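You operate a simulated robot arm through the tools that you are given. There is no shell and no other tool. Be economical: measure what you need, move in short steps, check, and stop when the job is done.

You are at the controls of a simulated robot arm. One attempt, no reset.

Task
Oil the gear plates of both window cranks and put the brush back. A coat counts when it lies all over at full strength: go over it till it gets no stronger.

Only the result counts: the job must be done as asked and must still hold three seconds after the hand-in. Knocking over, shifting, dropping, spilling or breaking anything else fails it.

Robot
A 6-joint arm with a two-finger parallel gripper, fixed in place. Base frame: the origin is at the foot of the arm, x ahead of it, y to its left, z up; the work surface is at about z = 586. Lengths are in mm, angles in degrees, forces in N, time in s.
With the tool pointing down near the work surface it reaches from about 100 to 600 mm from the base axis. Its first joint turns from -66.0 to 66.0 degrees. Payload 2.7 kg.
Tool frame: the origin (TCP) lies between the finger pads and is the grasp point; the fingertips stand 23 mm ahead of it; z points along the fingers, y is the line along which they close. The gripper opens to 94 mm. The fingers are 38 mm wide and 10 mm thick; the gripper's body (54 by 96 mm) begins 39 mm behind the TCP.
Orientation is that of the tool frame in the base frame, as a unit quaternion [x, y, z, w]. With the fingers straight down and closing along the base's y, the tool's x points along the base's -x, its y along +y and its z along -z.

Tools
- The arm moves only by the tool play_rows. Its argument "series" is a list of rows, each a list of 7 numbers: the closure, from 0 (fully open) to 1 (shut), then the shift along the tool's x, y, z in units of 25 mm (1.0 is 25 mm), then the turn, a rotation vector about the tool's x, y, z in units of 5 degrees (1.0 is 5 degrees). In form: [[fingers, dx, dy, dz, ax, ay, az], ...]. A call has 1 to 20 rows; each row shifts and turns the commanded pose from where the row before left it, along the tool's axes as they then stand. A call with a number of a shift or a turn outside -1 to 1 is refused whole. A row lasts 0.2 s, in which the tool goes at most 50 mm and 8.6 degrees; a call with a longer step from one row to the next is refused whole, and so is a gripper value outside its range. Where a pose cannot be reached the arm comes as near as it can. A force on the tool above 40 N (or 10 N above the force at the start of the call, whichever is more), or a blocked arm, ends the call early, and 0.2 s more pass. The fingers move at their own pace (about 45 mm/s each) and stop on an object; they squeeze with about 32 N. The grip force told is the motor's: it shows also when the fingers shut on nothing. Time passes only in rows, and 0.2 s behind the last, so rows that do not move let the fingers close. The reply holds the time, the measured pose of the TCP, the force on the tool along the base axes, the opening and the grip force, in the units named above and with some noise, with the torque about the TCP (base axes, N m) and any sound that the robot's microphone picked up, and new pictures: "views" is both (left out), scene, wrist or none.
- Cameras (640 x 400 px; columns grow to the right, rows downward): "scene" is fixed at [63.1, -424.3, 1403.8]; the picture's right is [0.87, -0.50, 0.00], its down [-0.29, -0.51, -0.81] and it looks along [0.40, 0.70, -0.59] (base axes); focal length 327 px, centre (320, 200). "wrist" rides on the gripper at [86, 16, -75] in the tool frame; the picture's right is [-0.18, 0.98, 0.00], its down [-0.58, -0.11, -0.81] and it looks along [-0.79, -0.15, 0.59] (tool axes); focal length 243 px, centre (320, 200). There is no depth. A picture from a camera that has moved, and an enlarged one, comes with that camera's place and axes in the base frame and with its lens.
- inspect(camera, box): a new picture of the part [left, top, right, bottom] of that camera's present view, enlarged. It takes no simulated time.
- hand_in(): hands the job in; it is judged then, once.

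Work in short steps. Places have to be worked out from the pictures, the camera data and where the tool is seen: move nearer, look again, correct. Check each grasp and each placing, and mend what went wrong. You have 120 turns and 200 pictures in all, those below and enlarged ones among them. Open the gripper and draw the arm clear of the work before you hand the job in, unless the task says otherwise; then end with one line.

The tools are called after "Call:" by a JSON object that holds its "api" and its "payload". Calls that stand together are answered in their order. play_rows: Moves the arm, as the interface text tells. Its arguments: {"type":"object","properties":{"series":{"type":"array"},"views":{"type":"string","enum":["both","scene","wrist","none"]}},"required":["series"]} The other tools are called the same way: inspect (camera, box) takes an enlarged picture of a part of a camera's view; hand_in () hands the job in.

At the start:

```text
t: 0.0
position: [475.2, 55.1, 1055.3]
orientation: [-0.001, 1.0, 0.0, 0.0]
ft_force: [-0.5, 0.0, -0.2]
torque: [-0.03, 0.02, 0.0]
finger_gap: 94.1
grasp_force: 0.0
```

scene: 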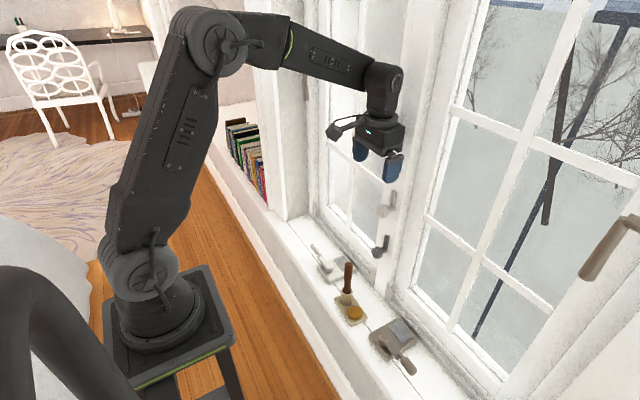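
wrist: 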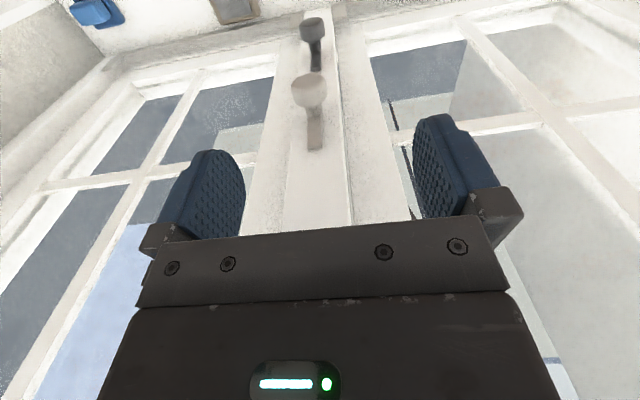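

I'll look closer at the sill area, where the cranks, the brush and an oil pot seem to be.

Call:
{"api": "inspect", "payload": {"camera": "scene", "box": [290, 220, 450, 320]}}

Call:
{"api": "inspect", "payload": {"camera": "scene", "box": [310, 290, 470, 390]}}

```text
4.00 times, centred on (370, 270) of scene
camera zoom: at [63.1, -424.3, 1403.8], right [0.87, -0.5, 0.0], down [-0.29, -0.51, -0.81], along [0.4, 0.7, -0.59], focal length 1306 px, centre (120, -80)
```

zoom: 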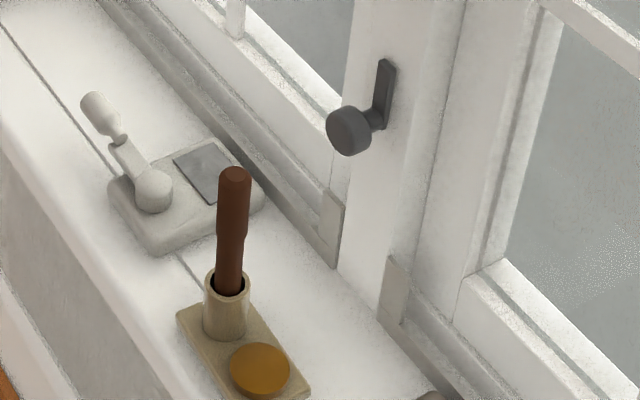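

```text
4.00 times, centred on (390, 340) of scene
camera zoom: at [63.1, -424.3, 1403.8], right [0.87, -0.5, 0.0], down [-0.29, -0.51, -0.81], along [0.4, 0.7, -0.59], focal length 1306 px, centre (40, -360)
```

zoom: 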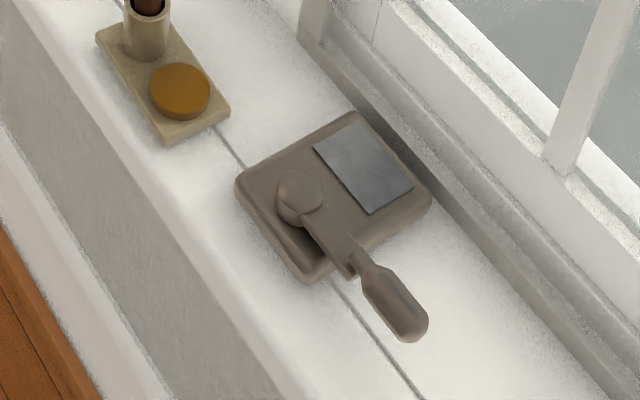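

The sill holds the left crank near (492,178), the brush holder near (430,58), the oil disc near (427,11) and the right crank near (494,-103). I'm moving back and down so the wrist camera gets a better view.

Call:
{"api": "play_rows", "payload": {"series": [[0, 0.9, 0, 0.8, 0, 0, 0], [0, 0.9, 0, 0.8, 0, 0, 0], [0, 0.9, 0, 0.8, 0, 0, 0], [0, 0.9, 0, 0.8, 0, 0, 0], [0, 0.9, 0, 0.8, 0, 0, 0], [0, 0.9, 0, 0.8, 0, 0, 0], [0, 0.9, 0, 0.8, 0, 0, 0], [0, 0.9, 0, 0.8, 0, 0, 0], [0, 0, 0, 0, 0, 0, 0]]}}

```text
t: 2.0
position: [292.6, 57.9, 897.2]
orientation: [-0.001, 1.0, 0.0, 0.001]
ft_force: [0.4, 0.3, -0.1]
torque: [0.01, -0.04, 0.0]
finger_gap: 94.1
grasp_force: 0.1
camera wrist: at [206.8, 72.6, 972.2], right [0.18, 0.98, 0.0], down [0.58, -0.11, 0.81], along [0.79, -0.15, -0.59], focal length 243 px, centre (320, 200)
```

scene: 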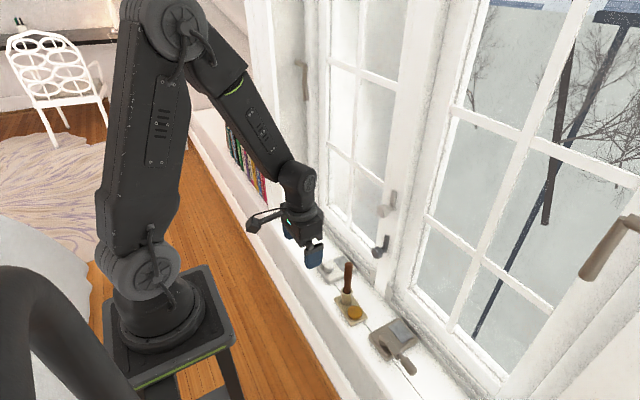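
wrist: 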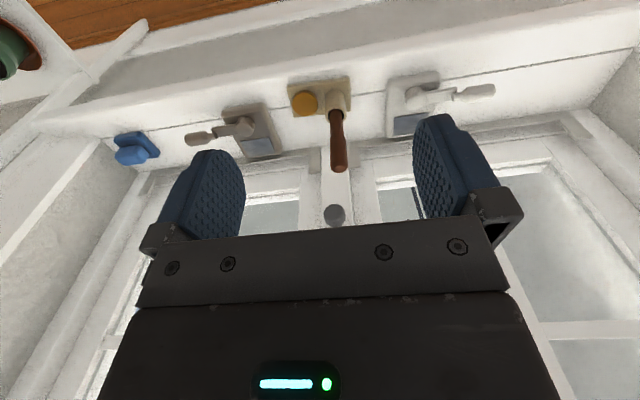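

The wrist view shows everything, upside-down, including a blue object further right on the sill. I'm enlarging it to measure.

Call:
{"api": "inspect", "payload": {"camera": "wrist", "box": [200, 60, 360, 160]}}

Call:
{"api": "inspect", "payload": {"camera": "wrist", "box": [340, 50, 500, 150]}}

Call:
{"api": "inspect", "payload": {"camera": "wrist", "box": [270, 60, 390, 180]}}

```text
4.00 times, centred on (280, 110) of wrist
camera zoom: at [206.8, 72.6, 972.2], right [0.18, 0.98, 0.0], down [0.58, -0.11, 0.81], along [0.79, -0.15, -0.59], focal length 970 px, centre (480, 560)
```

zoom: 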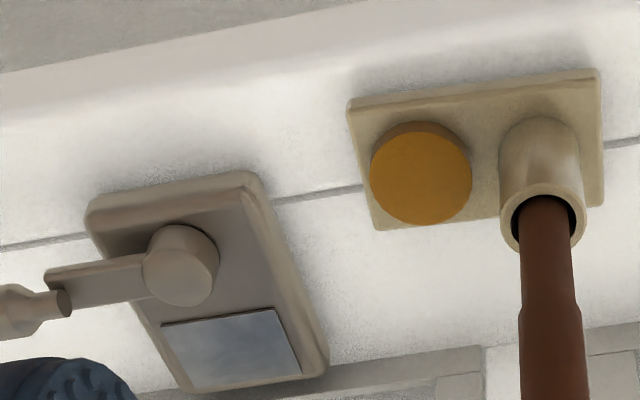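

```text
4.00 times, centred on (420, 100) of wrist
camera zoom: at [206.8, 72.6, 972.2], right [0.18, 0.98, 0.0], down [0.58, -0.11, 0.81], along [0.79, -0.15, -0.59], focal length 970 px, centre (-80, 600)
```

zoom: 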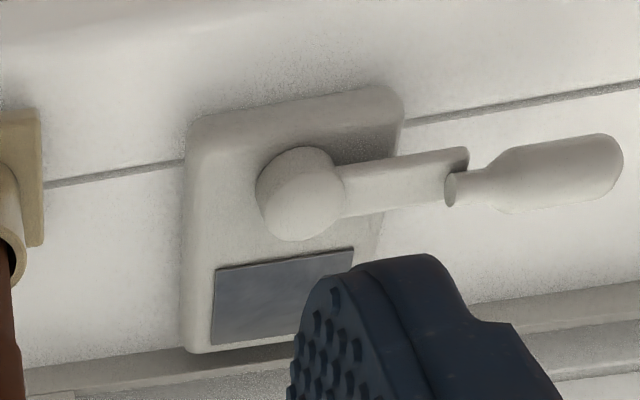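

```text
3.33 times, centred on (330, 120) of wrist
camera zoom: at [206.8, 72.6, 972.2], right [0.18, 0.98, 0.0], down [0.58, -0.11, 0.81], along [0.79, -0.15, -0.59], focal length 809 px, centre (287, 467)
```

zoom: 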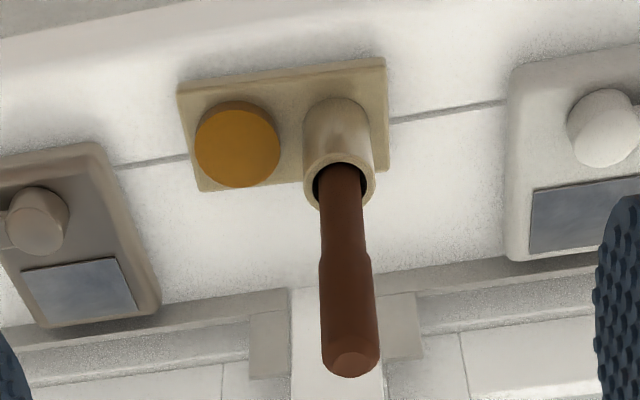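

Estimates so far: brush at (429,55) with its top near z=757 and the holder rim near 646. Oil disc at about (428,8). Right plate spans x 479..520, y -135..-77. Left plate spans x 477..519, y 150..207. I'll tilt the tool 30° forward to keep the body off the window and move to a pre-grasp pose.

Call:
{"api": "play_rows", "payload": {"series": [[0, 0, 0, 0, 0, -1, 0], [0, 0, 0, 0, 0, -1, 0], [0, 0, 0, 0, 0, -1, 0], [0, 0, 0, 0, 0, -1, 0], [0, 0, 0, 0, 0, -1, 0], [0, 0, 0, 0, 0, -1, 0], [0, -0.213, -0.02, 0.913, 0, 0, 0], [0, -0.213, -0.02, 0.913, 0, 0, 0], [0, -0.213, -0.02, 0.913, 0, 0, 0], [0, -0.213, -0.02, 0.913, 0, 0, 0], [0, -0.213, -0.02, 0.913, 0, 0, 0], [0, -0.213, -0.02, 0.913, 0, 0, 0], [0, 0, 0, 0, 0, 0, 0]]}}

```text
t: 4.8
position: [434.3, 58.5, 822.7]
orientation: [0.004, 0.975, -0.011, 0.22]
ft_force: [-0.9, 0.1, -0.5]
torque: [-0.02, -0.01, 0.0]
finger_gap: 94.1
grasp_force: 0.1
out of reach, approached as far as the arm can: row 3, 4, 5, 6
camera wrist: at [325.8, 75.5, 853.5], right [0.18, 0.98, 0.06], down [0.18, -0.09, 0.98], along [0.97, -0.16, -0.19], focal length 243 px, centre (320, 200)
```

scene: 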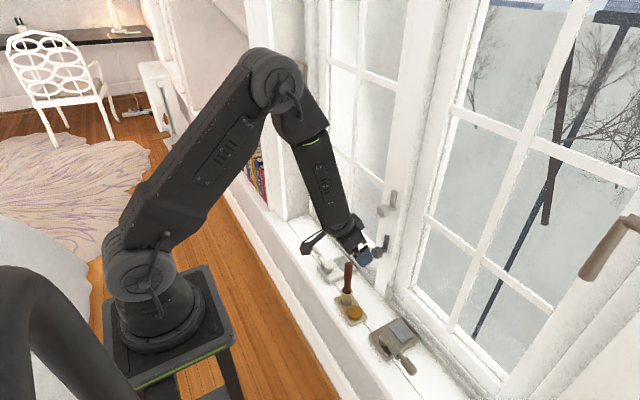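
wrist: 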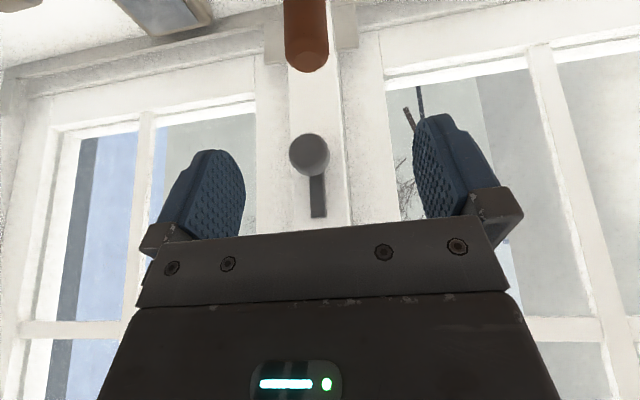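

The tilt ended at about 25°, and the TCP is almost straight above the brush. I'm descending vertically with the fingers open on either side of the handle.

Call:
{"api": "play_rows", "payload": {"series": [[0, 0.43, -0.03, 0.84, 0, 0, 0], [0, 0.43, -0.03, 0.84, 0, 0, 0], [0, 0.43, -0.03, 0.84, 0, 0, 0], [0, 0, 0, 0, 0, 0, 0]]}}

```text
t: 5.8
position: [427.3, 95.3, 750.4]
orientation: [0.005, 0.975, -0.01, 0.22]
ft_force: [-0.4, 0.5, -0.6]
torque: [0.03, 0.0, 0.0]
finger_gap: 93.9
grasp_force: 0.0
out of reach, approached as far as the arm can: row 1, 2, 3
camera wrist: at [318.0, 112.0, 780.8], right [0.18, 0.98, 0.06], down [0.18, -0.1, 0.98], along [0.97, -0.17, -0.19], focal length 243 px, centre (320, 200)
```

scene: 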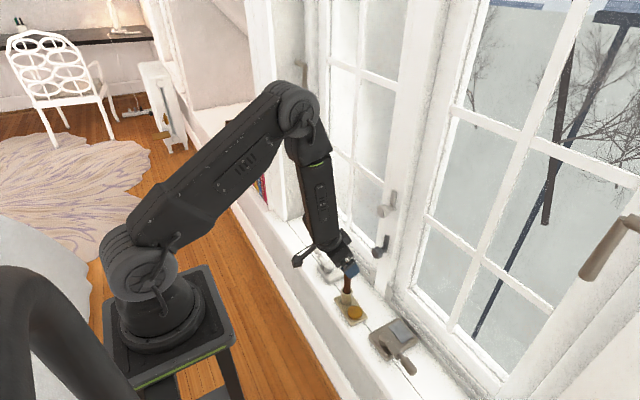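
wrist: 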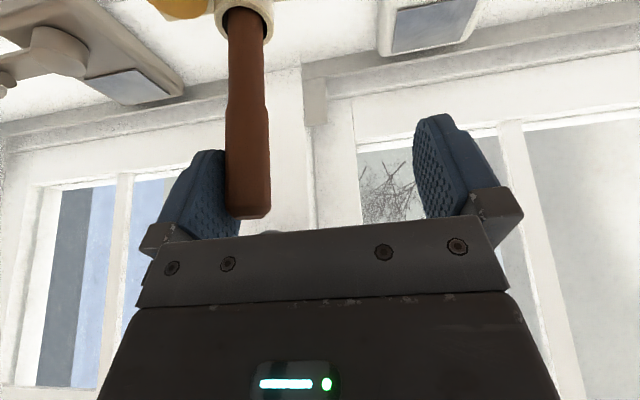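

The arm drifted sideways because the tilt is beyond its reach at this height. The handle is still between the fingers, with no force. I'm reducing the tilt so the arm can return to y=55.

Call:
{"api": "play_rows", "payload": {"series": [[0, 0, 0, 0, 0, 0.5, 0], [0, 0, 0, 0, 0, 0.5, 0], [0, 0, 0, 0, 0, 0.5, 0], [0, 0, 0, 0, 0, 0.5, 0], [0, 0, 0, 0, 0, 0, 0]], "views": "wrist"}}

```text
t: 7.0
position: [427.8, 94.8, 750.7]
orientation: [0.003, 0.991, -0.007, 0.135]
ft_force: [0.5, 0.3, -0.3]
torque: [0.0, -0.04, 0.02]
finger_gap: 93.8
grasp_force: 0.0
camera wrist: at [324.8, 111.2, 799.9], right [0.18, 0.98, 0.04], down [0.34, -0.1, 0.93], along [0.92, -0.16, -0.36], focal length 243 px, centre (320, 200)
```

wrist: 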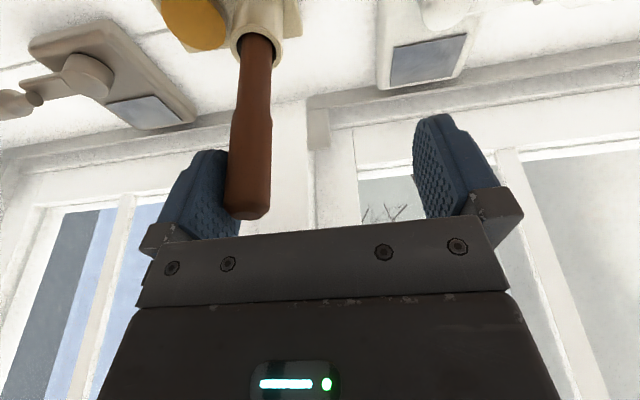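

The tilt is now about 15.5°, and the command follows the pose actually reached. I'm moving sideways 39 mm to centre on the handle.

Call:
{"api": "play_rows", "payload": {"series": [[0, 0, -0.53, 0, 0, 0, 0], [0, 0, -0.53, 0, 0, 0, 0], [0, 0, -0.53, 0, 0, 0, 0], [0, 0, 0, 0, 0, 0, 0]], "views": "wrist"}}

```text
t: 8.0
position: [429.1, 54.3, 751.7]
orientation: [0.003, 0.991, -0.006, 0.135]
ft_force: [-0.4, -0.2, 0.5]
torque: [0.0, 0.02, -0.01]
finger_gap: 93.9
grasp_force: 0.1
camera wrist: at [325.8, 71.3, 800.9], right [0.18, 0.98, 0.04], down [0.34, -0.1, 0.93], along [0.92, -0.16, -0.36], focal length 243 px, centre (320, 200)
```

wrist: 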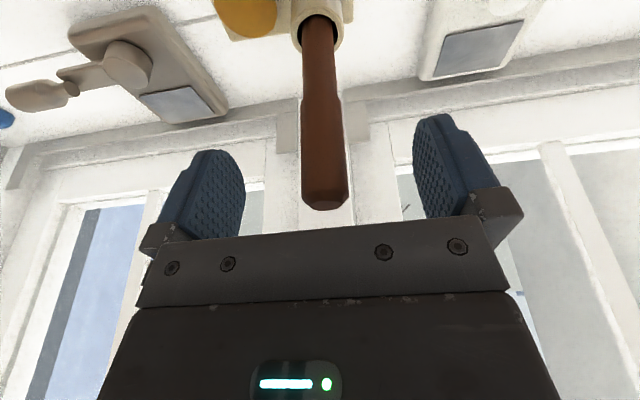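

The handle is centred between the fingers with its top near z≈760. I'm descending 17 mm to z≈735, which keeps the body clear of the handle top, and closing.

Call:
{"api": "play_rows", "payload": {"series": [[0, 0.09, 0.0, 0.33, 0, 0, 0], [0, 0.09, 0.0, 0.33, 0, 0, 0], [0, 0, 0, 0, 0, 0, 0], [1, 0, 0, 0, 0, 0, 0], [1, 0, 0, 0, 0, 0, 0], [1, 0, 0, 0, 0, 0, 0], [1, 0, 0, 0, 0, 0, 0], [1, 0, 0, 0, 0, 0, 0]], "views": "both"}}

```text
t: 9.8
position: [427.5, 56.2, 735.2]
orientation: [0.003, 0.991, -0.007, 0.135]
ft_force: [1.2, 5.3, 1.2]
torque: [0.45, -0.05, 0.01]
finger_gap: 20.5
grasp_force: 31.7
camera wrist: at [325.7, 71.9, 784.3], right [0.18, 0.98, 0.04], down [0.34, -0.1, 0.93], along [0.92, -0.16, -0.36], focal length 243 px, centre (320, 200)
```

scene: 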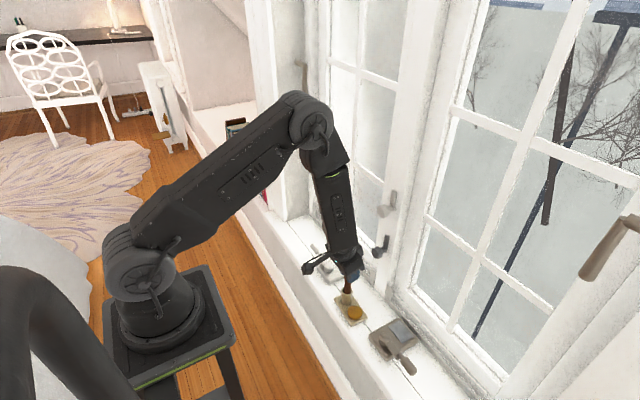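
wrist: 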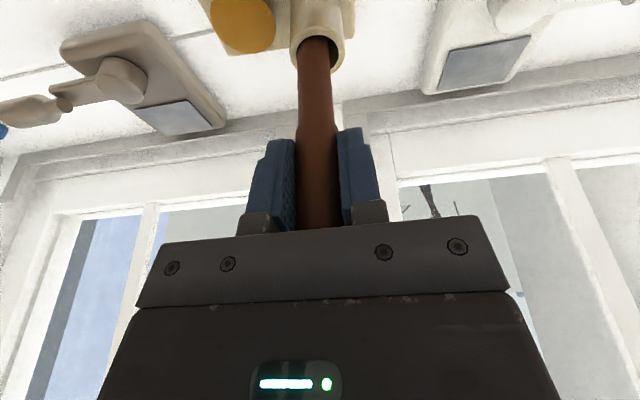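

The handle is gripped at a 20.5 mm gap, with a mild 5 N side load. I'm lifting straight up, slowly at first.

Call:
{"api": "play_rows", "payload": {"series": [[1, -0.1, 0, -0.385, 0, 0, 0], [1, -0.1, 0, -0.385, 0, 0, 0], [1, -0.1, 0, -0.385, 0, 0, 0], [1, -0.1, 0, -0.385, 0, 0, 0], [1, -0.1, 0, -0.385, 0, 0, 0], [1, -0.1, 0, -0.385, 0, 0, 0], [1, -0.1, 0, -0.385, 0, 0, 0], [1, -0.1, 0, -0.385, 0, 0, 0], [1, -0.1, 0, -0.385, 0, 0, 0], [1, 0, 0, 0, 0, 0, 0]]}}

```text
t: 12.0
position: [424.0, 55.9, 823.8]
orientation: [0.003, 0.991, -0.007, 0.135]
ft_force: [1.0, 0.6, 0.7]
torque: [0.01, 0.01, -0.01]
finger_gap: 20.4
grasp_force: 31.8
camera wrist: at [321.8, 72.4, 873.1], right [0.18, 0.98, 0.04], down [0.34, -0.1, 0.93], along [0.92, -0.16, -0.36], focal length 243 px, centre (320, 200)
```

scene: 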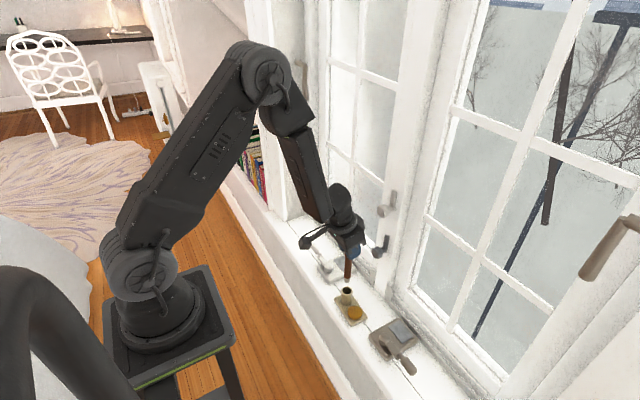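
wrist: 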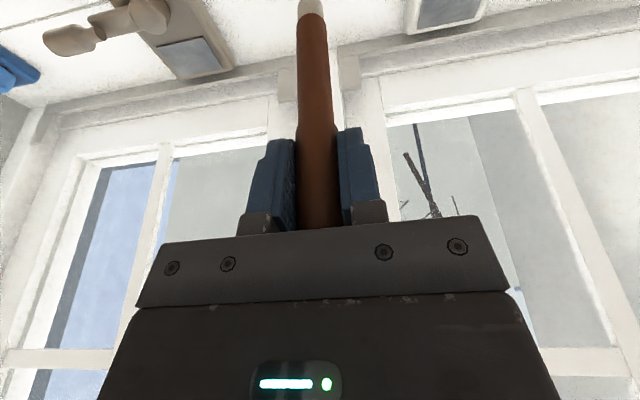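

Call:
{"api": "inspect", "payload": {"camera": "scene", "box": [310, 240, 400, 330]}}

Call:
{"api": "inspect", "payload": {"camera": "wrist", "box": [270, 0, 350, 80]}}

```text
4.44 times, centred on (355, 285) of scene
camera zoom: at [63.1, -424.3, 1403.8], right [0.87, -0.5, 0.0], down [-0.29, -0.51, -0.81], along [0.4, 0.7, -0.59], focal length 1452 px, centre (164, -178)
```

zoom: 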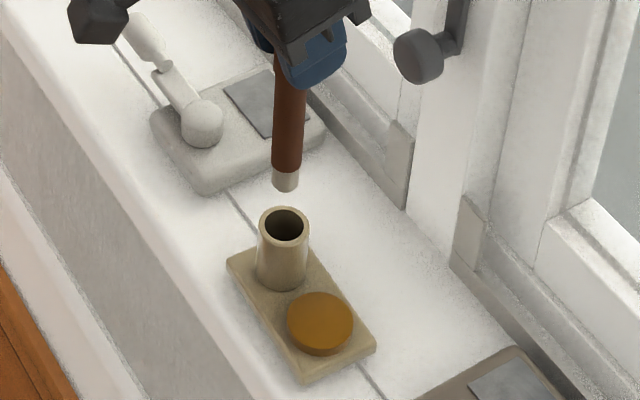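

```text
5.00 times, centred on (310, 40) of wrist
camera zoom: at [321.8, 72.4, 873.1], right [0.18, 0.98, 0.04], down [0.34, -0.1, 0.93], along [0.92, -0.16, -0.36], focal length 1213 px, centre (370, 1000)
```

zoom: 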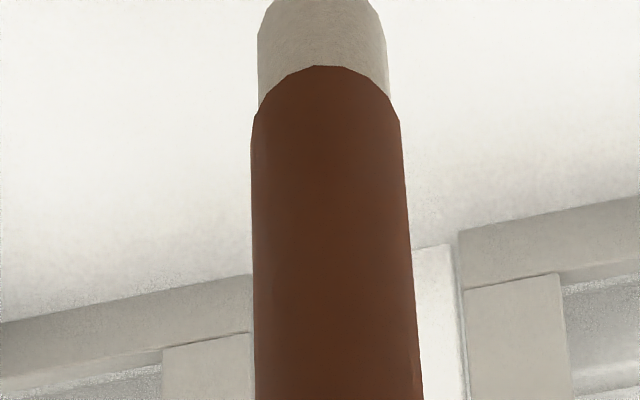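

The brush is a dauber whose tip is about 138 mm below the TCP, and the amber puck is the oil source. I'm moving over the puck at (427,9) and descending close to it.

Call:
{"api": "play_rows", "payload": {"series": [[1, -0.03, -0.63, 0, 0, 0, 0], [1, -0.03, -0.63, 0, 0, 0, 0], [1, -0.03, -0.63, 0, 0, 0, 0], [1, 0.15, 0, 0.6, 0, 0, 0], [1, 0.15, 0, 0.6, 0, 0, 0], [1, 0.15, 0, 0.6, 0, 0, 0], [1, 0.15, 0, 0.6, 0, 0, 0], [1, 0, 0, 0, 0, 0, 0]]}}

```text
t: 13.8
position: [430.3, 13.9, 766.7]
orientation: [0.004, 0.991, -0.013, 0.132]
ft_force: [-0.7, -0.3, -0.2]
torque: [-0.01, -0.03, 0.02]
finger_gap: 20.4
grasp_force: 31.9
out of reach, approached as far as the arm can: row 7
camera wrist: at [327.9, 31.2, 815.9], right [0.19, 0.98, 0.02], down [0.35, -0.09, 0.93], along [0.92, -0.17, -0.36], focal length 243 px, centre (320, 200)
```

scene: 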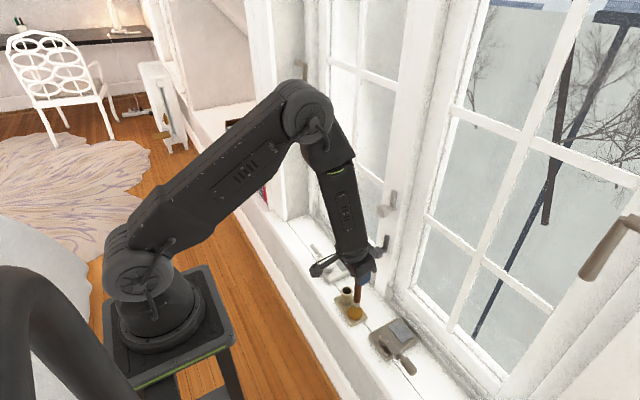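
wrist: 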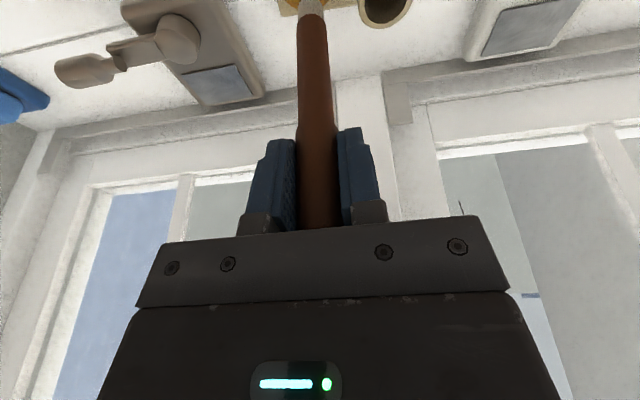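

Tool and forearm are nearly aligned here, so I'm close to a wrist singularity, which is why it stopped short. I'll reduce the tilt by 5°, shift to keep the tip over the puck, and check.

Call:
{"api": "play_rows", "payload": {"series": [[1, 0, 0, 0, 0, 0.5, 0], [1, 0, 0, 0, 0, 0.5, 0], [1, -0.36, -0.2, 0.06, 0, 0, 0], [1, 0, 0, 0, 0, 0, 0]]}}

```text
t: 14.8
position: [437.8, 17.0, 767.7]
orientation: [0.002, 0.994, -0.005, 0.109]
ft_force: [1.5, -0.3, -0.5]
torque: [0.01, 0.02, -0.02]
finger_gap: 20.8
grasp_force: 32.0
out of reach, approached as far as the arm can: row 2, 3
camera wrist: at [338.2, 33.2, 822.5], right [0.19, 0.98, 0.03], down [0.39, -0.1, 0.91], along [0.9, -0.16, -0.41], focal length 243 px, centre (320, 200)
```

scene: 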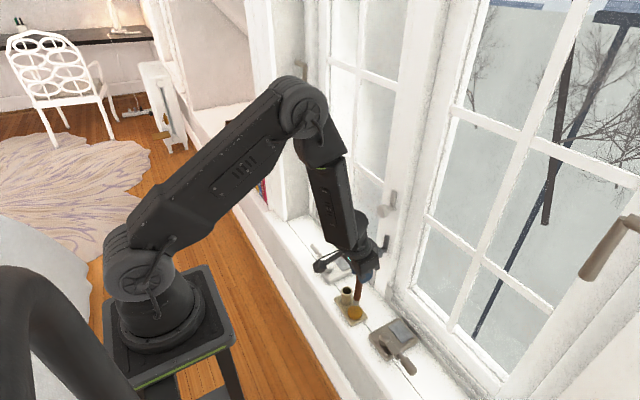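
wrist: 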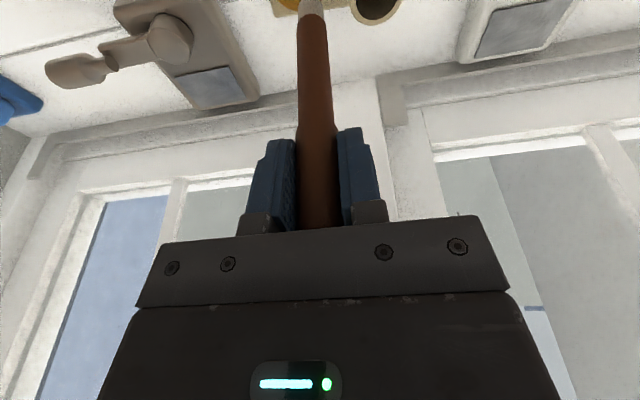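

Still constrained by the singularity. It's cleaner to put the brush back and re-grip it with the tool vertical, as in the start configuration. I'm rising, restoring the tilt and returning above the holder.

Call:
{"api": "play_rows", "payload": {"series": [[1, -0.165, 0, -0.741, 0, 0, 0], [1, -0.165, 0, -0.741, 0, 0, 0], [1, -0.165, 0, -0.741, 0, 0, 0], [1, 0, 0, 0, 0, -0.6, 0], [1, 0.2, 0.78, 0, 0, 0, 0], [1, 0.2, 0.78, 0, 0, 0, 0], [1, 0, 0, 0, 0, 0, 0]]}}

```text
t: 16.4
position: [458.0, 36.1, 803.5]
orientation: [0.004, 0.989, -0.014, 0.145]
ft_force: [-0.6, 0.3, -0.8]
torque: [-0.02, -0.01, 0.0]
finger_gap: 20.7
grasp_force: 31.7
out of reach, approached as far as the arm can: row 1, 2, 3, 4, 5
camera wrist: at [354.3, 53.0, 850.6], right [0.19, 0.98, 0.03], down [0.32, -0.09, 0.94], along [0.93, -0.17, -0.33], focal length 243 px, centre (320, 200)
```

scene: 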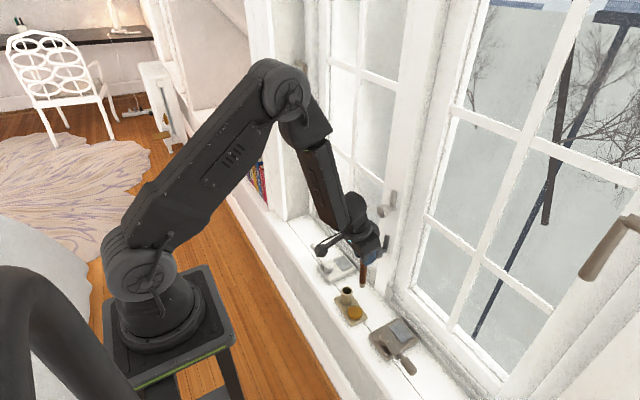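
wrist: 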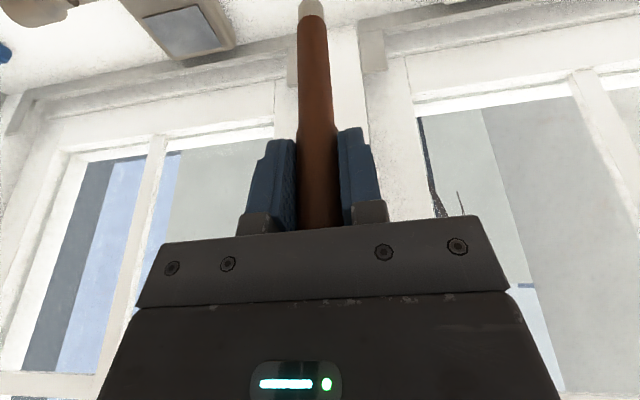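

The solver slid forward to x=458, which is safe so far. I'm stepping back toward the holder axis and up.

Call:
{"api": "play_rows", "payload": {"series": [[1, 0.5, 0.4, -0.58, 0, 0, 0], [1, 0.5, 0.4, -0.58, 0, 0, 0], [1, 0, 0, 0, 0, 0, 0]], "views": "none"}}

```text
t: 17.2
position: [425.0, 56.2, 824.8]
orientation: [0.004, 0.989, -0.014, 0.146]
ft_force: [0.2, 0.5, 0.5]
torque: [0.03, -0.03, 0.02]
finger_gap: 21.0
grasp_force: 31.7
```

Back above the holder. I'm correcting the small tilt and roll differences to match the grasp orientation, then checking.

Call:
{"api": "play_rows", "payload": {"series": [[1, -0.1, 0, 0.03, -0.17, 0.25, 0], [1, 0, 0, 0, 0, 0, 0]], "views": "both"}}

Call:
{"api": "inspect", "payload": {"camera": "scene", "box": [310, 240, 400, 330]}}

```text
t: 17.8
position: [427.1, 56.0, 824.5]
orientation: [0.004, 0.99, -0.011, 0.139]
ft_force: [-0.3, 0.2, -0.1]
torque: [0.03, 0.0, -0.01]
finger_gap: 21.0
grasp_force: 31.5
camera wrist: at [324.1, 72.9, 872.5], right [0.19, 0.98, 0.03], down [0.34, -0.09, 0.94], along [0.92, -0.16, -0.35], focal length 243 px, centre (320, 200)
```

scene: 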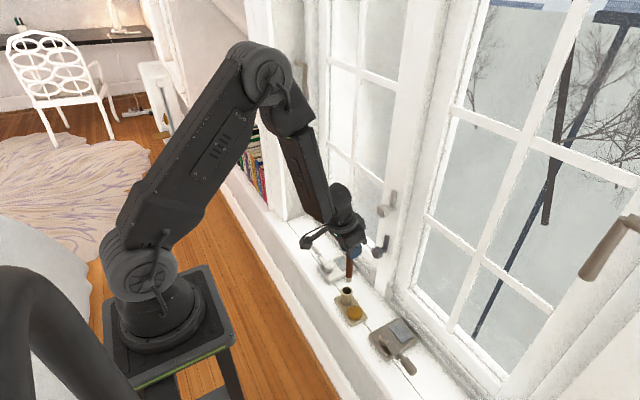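
wrist: 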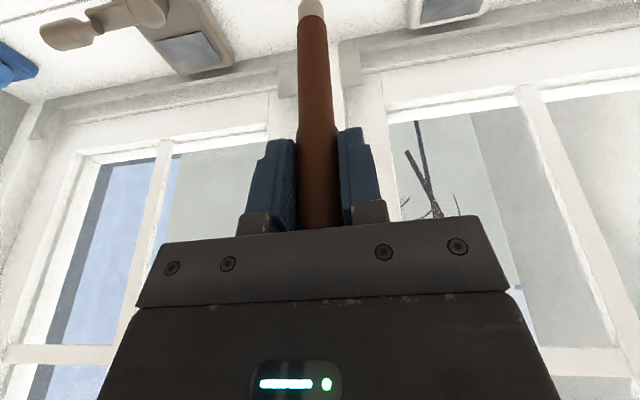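

```text
4.44 times, centred on (355, 285) of scene
camera zoom: at [63.1, -424.3, 1403.8], right [0.87, -0.5, 0.0], down [-0.29, -0.51, -0.81], along [0.4, 0.7, -0.59], focal length 1452 px, centre (164, -178)
```

zoom: 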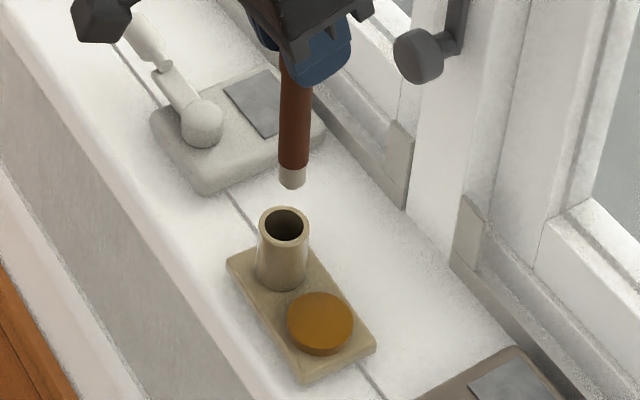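

The tip is about 3 mm too far in +x and 1 mm toward -y relative to the hole. I'm correcting that and lowering most of the way.

Call:
{"api": "play_rows", "payload": {"series": [[1, 0.1, 0.05, -0.02, 0, 0, 0], [1, 0.11, 0.01, 0.384, 0, 0, 0], [1, 0.11, 0.01, 0.384, 0, 0, 0], [1, 0.11, 0.01, 0.384, 0, 0, 0], [1, 0, 0, 0, 0, 0, 0]], "views": "none"}}

Call:
{"api": "inspect", "payload": {"camera": "scene", "box": [320, 260, 380, 320]}}

```text
t: 19.0
position: [424.6, 58.4, 794.6]
orientation: [0.002, 0.991, -0.006, 0.134]
ft_force: [0.1, 0.7, -0.9]
torque: [-0.02, 0.01, 0.01]
finger_gap: 20.9
grasp_force: 31.7
```

```text
6.67 times, centred on (350, 290) of scene
camera zoom: at [63.1, -424.3, 1403.8], right [0.87, -0.5, 0.0], down [-0.29, -0.51, -0.81], along [0.4, 0.7, -0.59], focal length 2177 px, centre (120, -400)
```

zoom: 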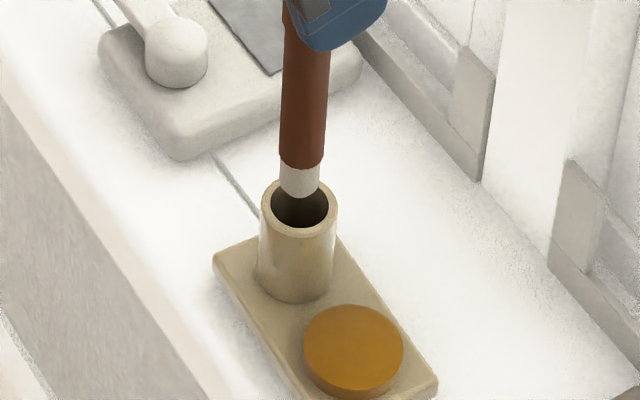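

The tip is right over the hole, about 10 mm above the rim. I'm continuing down in a short step.

Call:
{"api": "play_rows", "payload": {"series": [[1, 0.107, -0.01, 0.386, 0, 0, 0], [1, 0.107, -0.01, 0.386, 0, 0, 0], [1, 0, 0, 0, 0, 0, 0]], "views": "none"}}

Call:
{"api": "inspect", "payload": {"camera": "scene", "box": [320, 260, 380, 320]}}

```text
t: 19.8
position: [427.2, 58.2, 774.8]
orientation: [0.002, 0.991, -0.006, 0.135]
ft_force: [0.4, 0.2, 0.2]
torque: [0.01, -0.03, 0.02]
finger_gap: 20.8
grasp_force: 31.4
```

```text
6.67 times, centred on (350, 290) of scene
camera zoom: at [63.1, -424.3, 1403.8], right [0.87, -0.5, 0.0], down [-0.29, -0.51, -0.81], along [0.4, 0.7, -0.59], focal length 2177 px, centre (120, -400)
```

zoom: 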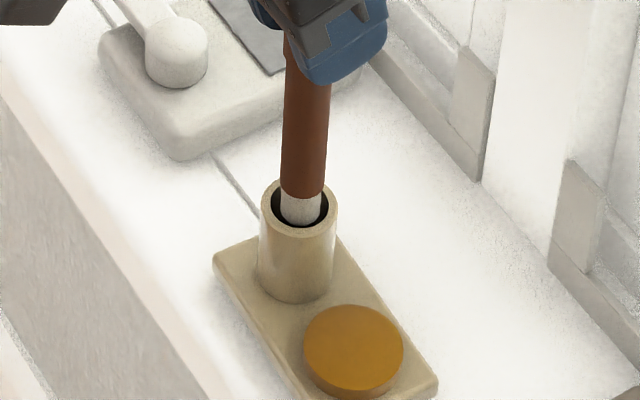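

The tip is inside the tube. I'm lowering another 36 mm.

Call:
{"api": "play_rows", "payload": {"series": [[1, 0.107, -0.02, 0.386, 0, 0, 0], [1, 0.107, -0.02, 0.386, 0, 0, 0], [1, 0.107, -0.02, 0.386, 0, 0, 0], [1, 0.054, 0, 0.193, 0, 0, 0], [1, 0, 0, 0, 0, 0, 0]], "views": "none"}}

Call:
{"api": "inspect", "payload": {"camera": "scene", "box": [320, 260, 380, 320]}}

```text
t: 21.0
position: [426.1, 55.4, 737.8]
orientation: [0.001, 0.991, -0.007, 0.135]
ft_force: [0.2, 0.0, -0.2]
torque: [-0.04, -0.01, -0.02]
finger_gap: 21.0
grasp_force: 32.4
```

```text
6.67 times, centred on (350, 290) of scene
camera zoom: at [63.1, -424.3, 1403.8], right [0.87, -0.5, 0.0], down [-0.29, -0.51, -0.81], along [0.4, 0.7, -0.59], focal length 2177 px, centre (120, -400)
```

zoom: 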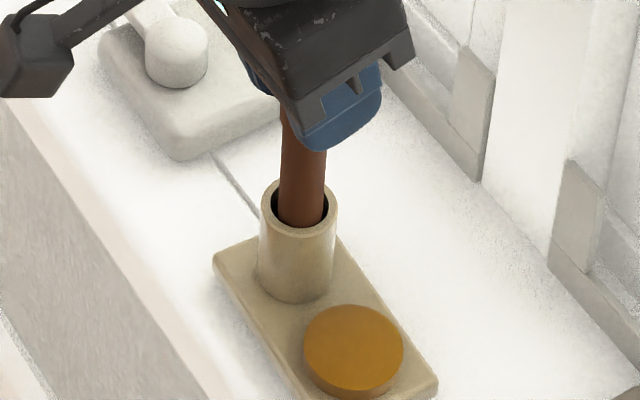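

Seated nearly at the original depth with no contact forces. I'm lowering 2.5 mm, opening and rising clear.

Call:
{"api": "play_rows", "payload": {"series": [[1, 0.027, 0, 0.09, 0, 0, 0], [1, 0, 0, 0, 0, 0, 0], [0, 0, 0, 0, 0, 0, 0], [0, 0, 0, 0, 0, 0, 0], [0, 0, 0, 0, 0, 0, 0], [0, 0, 0, 0, 0, 0, 0], [0, 0, 0, 0, 0, 0, 0], [0, -0.16, 0, -0.58, 0, 0, 0], [0, -0.16, 0, -0.58, 0, 0, 0], [0, -0.16, 0, -0.58, 0, 0, 0], [0, -0.16, 0, -0.58, 0, 0, 0], [0, -0.16, 0, -0.58, 0, 0, 0], [0, -0.16, 0, -0.58, 0, 0, 0], [0, 0, 0, 0, 0, 0, 0]]}}

```text
t: 24.0
position: [423.6, 58.1, 826.3]
orientation: [0.003, 0.991, -0.007, 0.135]
ft_force: [-0.1, -0.1, -0.1]
torque: [0.0, 0.01, -0.01]
finger_gap: 94.2
grasp_force: 0.1
camera wrist: at [321.3, 73.8, 875.8], right [0.18, 0.98, 0.04], down [0.34, -0.1, 0.93], along [0.92, -0.16, -0.36], focal length 243 px, centre (320, 200)
```

scene: 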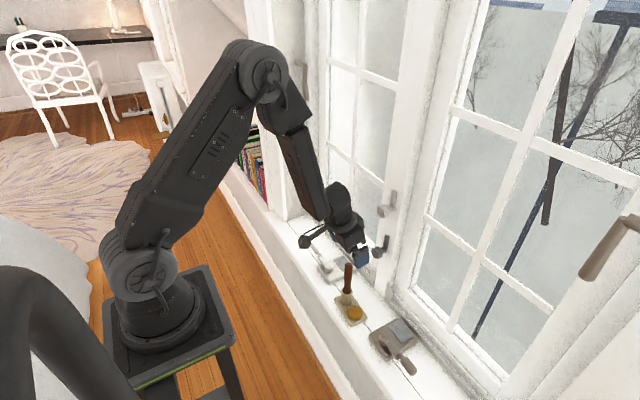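
wrist: 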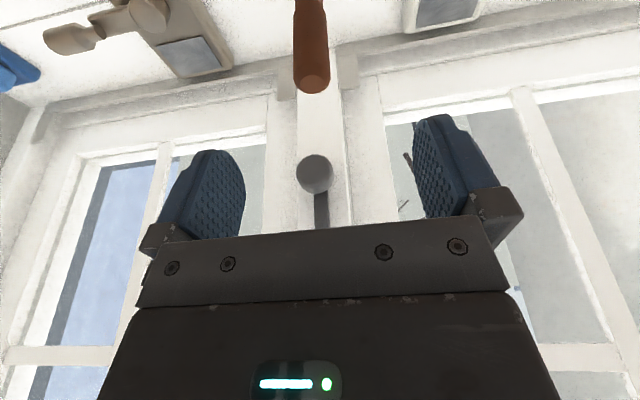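

The brush stands in its holder again. I'm rotating the tool to vertical here in the air.

Call:
{"api": "play_rows", "payload": {"series": [[0, 0, 0, -0.5, 0, 0.78, 0], [0, 0, 0, -0.5, 0, 0.78, 0], [0, 0, 0, 0, 0, 0.78, 0], [0, 0, 0, 0, 0, 0.78, 0], [0, 0, 0, 0, -0.16, 0, 0], [0, 0, 0, 0, 0, 0, 0]], "views": "both"}}

```text
t: 25.4
position: [437.3, 41.3, 841.3]
orientation: [0.013, 0.998, -0.031, 0.06]
ft_force: [0.5, -0.2, 0.3]
torque: [0.0, 0.0, 0.0]
finger_gap: 93.6
grasp_force: 0.0
out of reach, approached as far as the arm can: row 1, 2
camera wrist: at [343.9, 62.0, 905.1], right [0.21, 0.98, -0.04], down [0.48, -0.07, 0.88], along [0.85, -0.2, -0.48], focal length 243 px, centre (320, 200)
```

scene: 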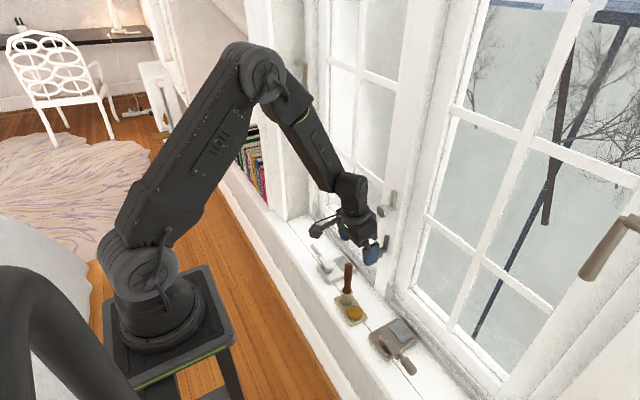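
wrist: 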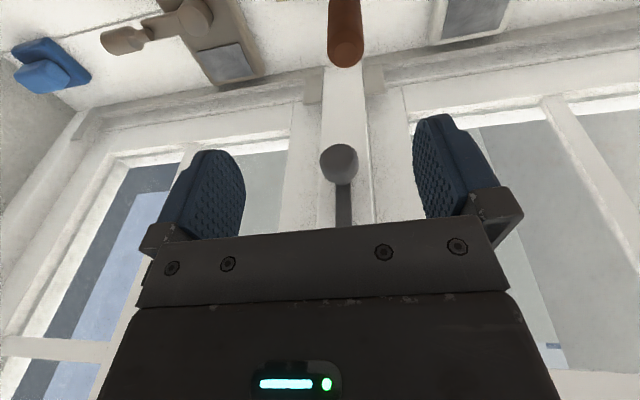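

Past the singularity. I'm levelling the remaining 7° tilt and 3.6° roll and moving over the handle at (428,56).

Call:
{"api": "play_rows", "payload": {"series": [[0, 0, 0, 0, -0.36, 0.69, -0.12], [0, 0, 0, 0, -0.36, 0.69, -0.12], [0, 0, 0, 0, 0, 0, 0]], "views": "none"}}

```text
t: 26.2
position: [438.4, 39.6, 840.4]
orientation: [0.002, 1.0, 0.001, -0.001]
ft_force: [-0.4, -0.6, 0.5]
torque: [-0.03, -0.01, 0.01]
finger_gap: 93.9
grasp_force: 0.0
```

Level now. I'm centring above the handle at (428,56) and lowering to z≈775.

Call:
{"api": "play_rows", "payload": {"series": [[0, 0.42, 0.66, 0, 0, 0, 0], [0, 0, 0, 0.65, 0, 0, 0], [0, 0, 0, 0.65, 0, 0, 0], [0, 0, 0, 0.65, 0, 0, 0], [0, 0, 0, 0.65, 0, 0, 0], [0, 0, 0, 0, 0, 0, 0]], "views": "wrist"}}

```text
t: 27.6
position: [427.2, 57.3, 777.1]
orientation: [0.002, 1.0, 0.001, -0.001]
ft_force: [-0.5, 0.5, -0.5]
torque: [-0.02, 0.0, 0.0]
finger_gap: 93.9
grasp_force: 0.0
camera wrist: at [342.4, 72.3, 852.2], right [0.19, 0.98, 0.0], down [0.58, -0.11, 0.81], along [0.79, -0.15, -0.59], focal length 243 px, centre (320, 200)
```

wrist: 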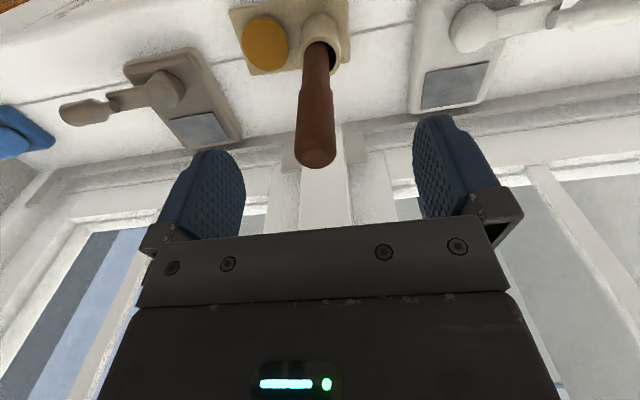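

The handle top is at about (428,54,759). I'm centring slightly, lowering to z≈735 and closing.

Call:
{"api": "play_rows", "payload": {"series": [[0, -0.04, -0.07, 0.56, 0, 0, 0], [0, 0, 0, 0.56, 0, 0, 0], [0, 0, 0, 0.56, 0, 0, 0], [0, 0, 0, 0, 0, 0, 0], [1, 0, 0, 0, 0, 0, 0], [1, 0, 0, 0, 0, 0, 0], [1, 0, 0, 0, 0, 0, 0], [1, 0, 0, 0, 0, 0, 0], [1, 0, 0, 0, 0, 0, 0]]}}

```text
t: 29.6
position: [428.3, 54.9, 736.2]
orientation: [0.002, 1.0, 0.0, 0.0]
ft_force: [-0.3, 0.7, -0.6]
torque: [-0.01, -0.02, 0.02]
finger_gap: 21.1
grasp_force: 32.1
camera wrist: at [343.2, 70.9, 810.3], right [0.19, 0.98, 0.0], down [0.58, -0.11, 0.81], along [0.79, -0.15, -0.59], focal length 243 px, centre (320, 200)
```

scene: 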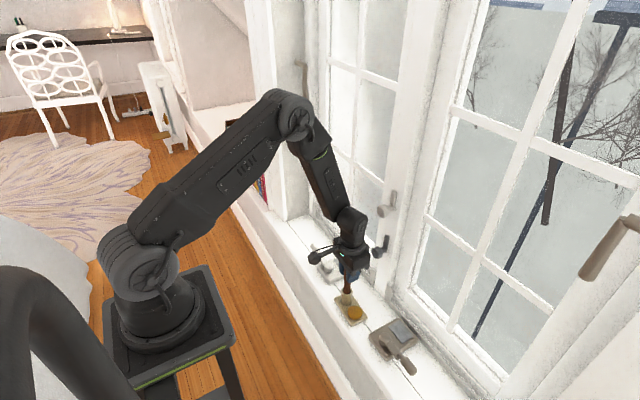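
wrist: 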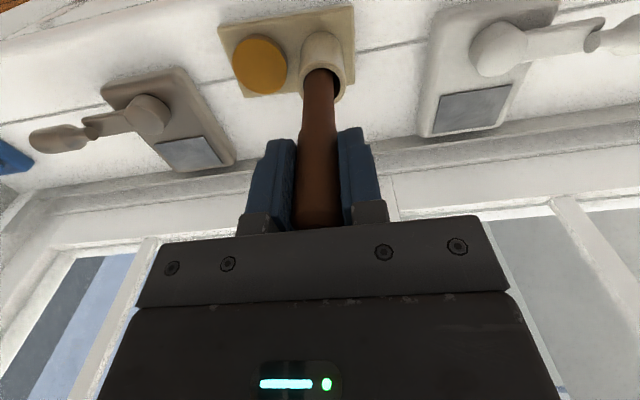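

Gripped cleanly with the tool vertical at (428.3, 54.9, 736.2). I'm lifting 72 mm to clear the tube and moving over the oil puck.

Call:
{"api": "play_rows", "payload": {"series": [[1, 0, 0, -0.5, 0, 0, 0], [1, 0, 0, -0.5, 0, 0, 0], [1, 0, 0, -0.5, 0, 0, 0], [1, 0, 0, -0.5, 0, 0, 0], [1, 0, 0, -0.5, 0, 0, 0], [1, 0, 0, -0.5, 0, 0, 0], [1, 0.02, -0.62, 0, 0, 0, 0], [1, 0.02, -0.62, 0, 0, 0, 0], [1, 0.02, -0.62, 0, 0, 0, 0], [1, 0, 0, 0.8, 0, 0, 0], [1, 0, 0, 0.8, 0, 0, 0], [1, 0, 0, 0, 0, 0, 0]]}}

Call:
{"api": "inspect", "payload": {"camera": "scene", "box": [320, 260, 380, 320]}}

Call:
{"api": "inspect", "payload": {"camera": "wrist", "box": [260, 0, 380, 120]}}

```text
t: 32.2
position: [428.5, 6.1, 771.3]
orientation: [0.002, 1.0, 0.0, 0.0]
ft_force: [0.2, 0.3, -0.6]
torque: [-0.03, 0.02, -0.01]
finger_gap: 21.4
grasp_force: 32.2
camera wrist: at [343.1, 21.4, 846.2], right [0.19, 0.98, 0.0], down [0.58, -0.11, 0.81], along [0.79, -0.15, -0.59], focal length 243 px, centre (320, 200)
```

scene: 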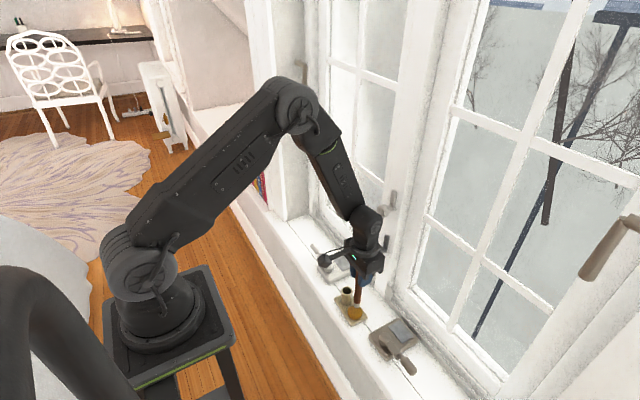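
wrist: 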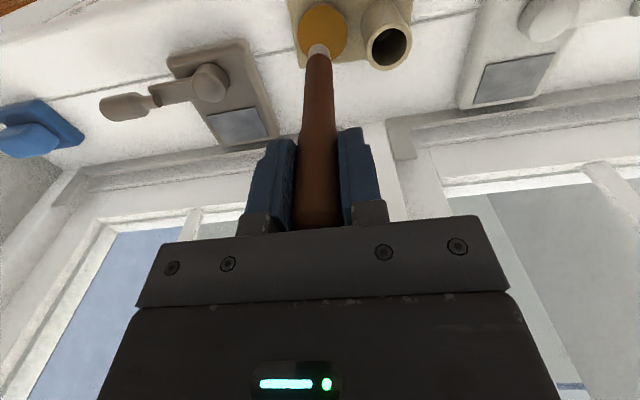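

```text
6.67 times, centred on (350, 290) of scene
camera zoom: at [63.1, -424.3, 1403.8], right [0.87, -0.5, 0.0], down [-0.29, -0.51, -0.81], along [0.4, 0.7, -0.59], focal length 2177 px, centre (120, -400)
```

zoom: 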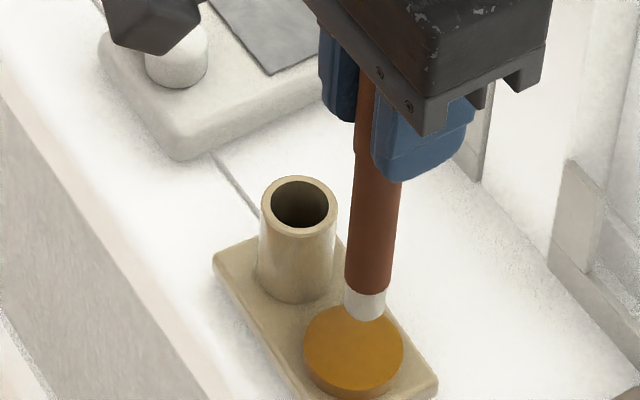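

```text
3.33 times, centred on (320, 60) of wrist
camera zoom: at [343.1, 21.4, 846.2], right [0.19, 0.98, 0.0], down [0.58, -0.11, 0.81], along [0.79, -0.15, -0.59], focal length 809 px, centre (320, 667)
```

zoom: 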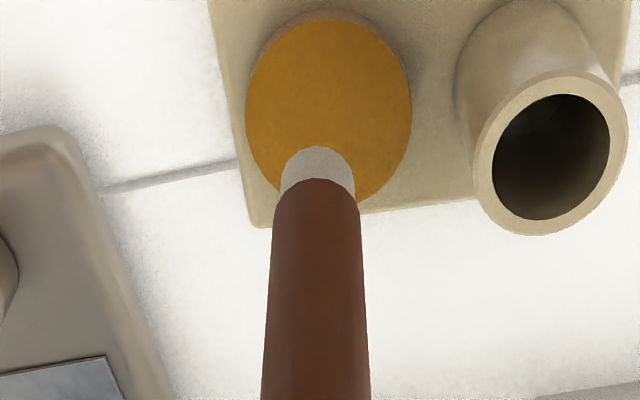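

The tip is at about (427.5,4.6,632) and the puck centre at about (425.5,8). I'm shifting +4 mm in y and -2 mm in x, then descending to just above the top.

Call:
{"api": "play_rows", "payload": {"series": [[1, 0.08, 0.16, 0.4, 0, 0, 0], [1, 0, 0, 0.4, 0, 0, 0], [1, 0, 0, 0.12, 0, 0, 0], [1, 0, 0, 0, 0, 0, 0]], "views": "none"}}

Call:
{"api": "inspect", "payload": {"camera": "scene", "box": [320, 260, 380, 320]}}

```text
t: 33.2
position: [426.1, 10.6, 747.8]
orientation: [0.002, 1.0, 0.0, 0.001]
ft_force: [0.5, 0.0, -1.1]
torque: [-0.02, -0.01, -0.02]
finger_gap: 21.0
grasp_force: 32.2
```

```text
6.67 times, centred on (350, 290) of scene
camera zoom: at [63.1, -424.3, 1403.8], right [0.87, -0.5, 0.0], down [-0.29, -0.51, -0.81], along [0.4, 0.7, -0.59], focal length 2177 px, centre (120, -400)
```

zoom: 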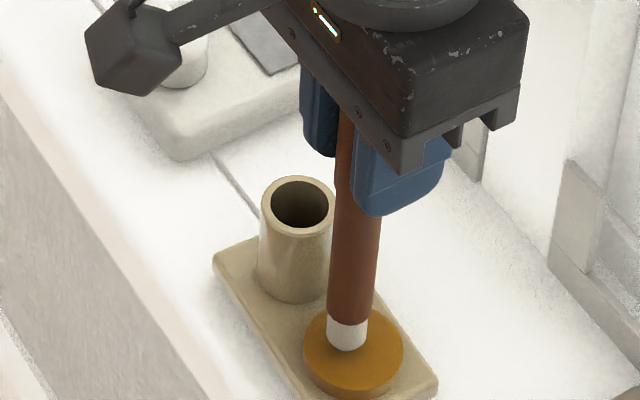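

The tip is nearly on the puck. I'm creeping down in 1 mm steps.

Call:
{"api": "play_rows", "payload": {"series": [[1, 0, 0, 0.04, 0, 0, 0], [1, 0, 0, 0.04, 0, 0, 0], [1, 0, 0, 0.04, 0, 0, 0], [1, 0, 0, 0, 0, 0, 0]], "views": "none"}}

```text
t: 34.2
position: [425.4, 12.2, 744.3]
orientation: [0.002, 1.0, 0.0, 0.0]
ft_force: [-0.3, 0.1, -0.1]
torque: [-0.02, -0.01, 0.02]
finger_gap: 20.8
grasp_force: 32.5
```

No contact yet, so I'm continuing down.

Call:
{"api": "play_rows", "payload": {"series": [[1, 0, -0.06, 0.04, 0, 0, 0], [1, 0, 0, 0.04, 0, 0, 0], [1, 0, 0, 0, 0, 0, 0]], "views": "none"}}

Call:
{"api": "inspect", "payload": {"camera": "scene", "box": [320, 260, 380, 320]}}

```text
t: 35.0
position: [426.4, 10.5, 743.0]
orientation: [0.002, 1.0, 0.0, 0.002]
ft_force: [-6.0, 0.0, 37.4]
torque: [0.01, 0.91, 0.05]
finger_gap: 21.2
grasp_force: 31.7
```

```text
6.67 times, centred on (350, 290) of scene
camera zoom: at [62.5, -424.3, 1403.8], right [0.87, -0.5, 0.0], down [-0.29, -0.51, -0.81], along [0.4, 0.7, -0.59], focal length 2177 px, centre (120, -400)
```

zoom: 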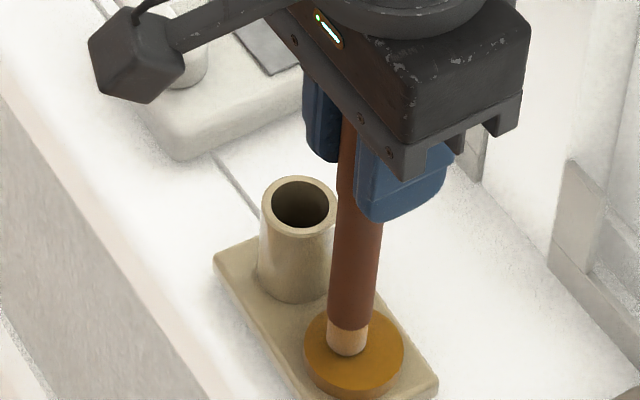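

Contact came at about z=743.5 and is stiff (37 N), and the tip is turning amber. I'm backing off 1 mm and dwelling lightly.

Call:
{"api": "play_rows", "payload": {"series": [[1, 0, 0, -0.032, 0, 0, 0], [1, 0, 0, 0, 0, 0, 0], [1, 0, 0, 0, 0, 0, 0], [1, 0, 0, 0, 0, 0, 0]], "views": "none"}}

Call:
{"api": "inspect", "payload": {"camera": "scene", "box": [335, 290, 375, 320]}}

```text
t: 36.0
position: [426.0, 11.9, 742.4]
orientation: [0.001, 1.0, 0.0, 0.002]
ft_force: [5.3, -1.5, 14.7]
torque: [-0.16, -0.54, 0.0]
finger_gap: 20.8
grasp_force: 31.5
```

```text
13.33 times, centred on (355, 305) of scene
camera zoom: at [63.0, -424.3, 1403.8], right [0.87, -0.5, 0.0], down [-0.29, -0.51, -0.81], along [0.4, 0.7, -0.59], focal length 4355 px, centre (-147, -1200)
```

zoom: 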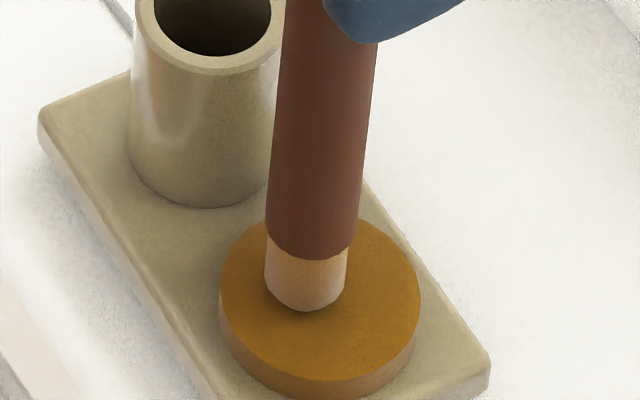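

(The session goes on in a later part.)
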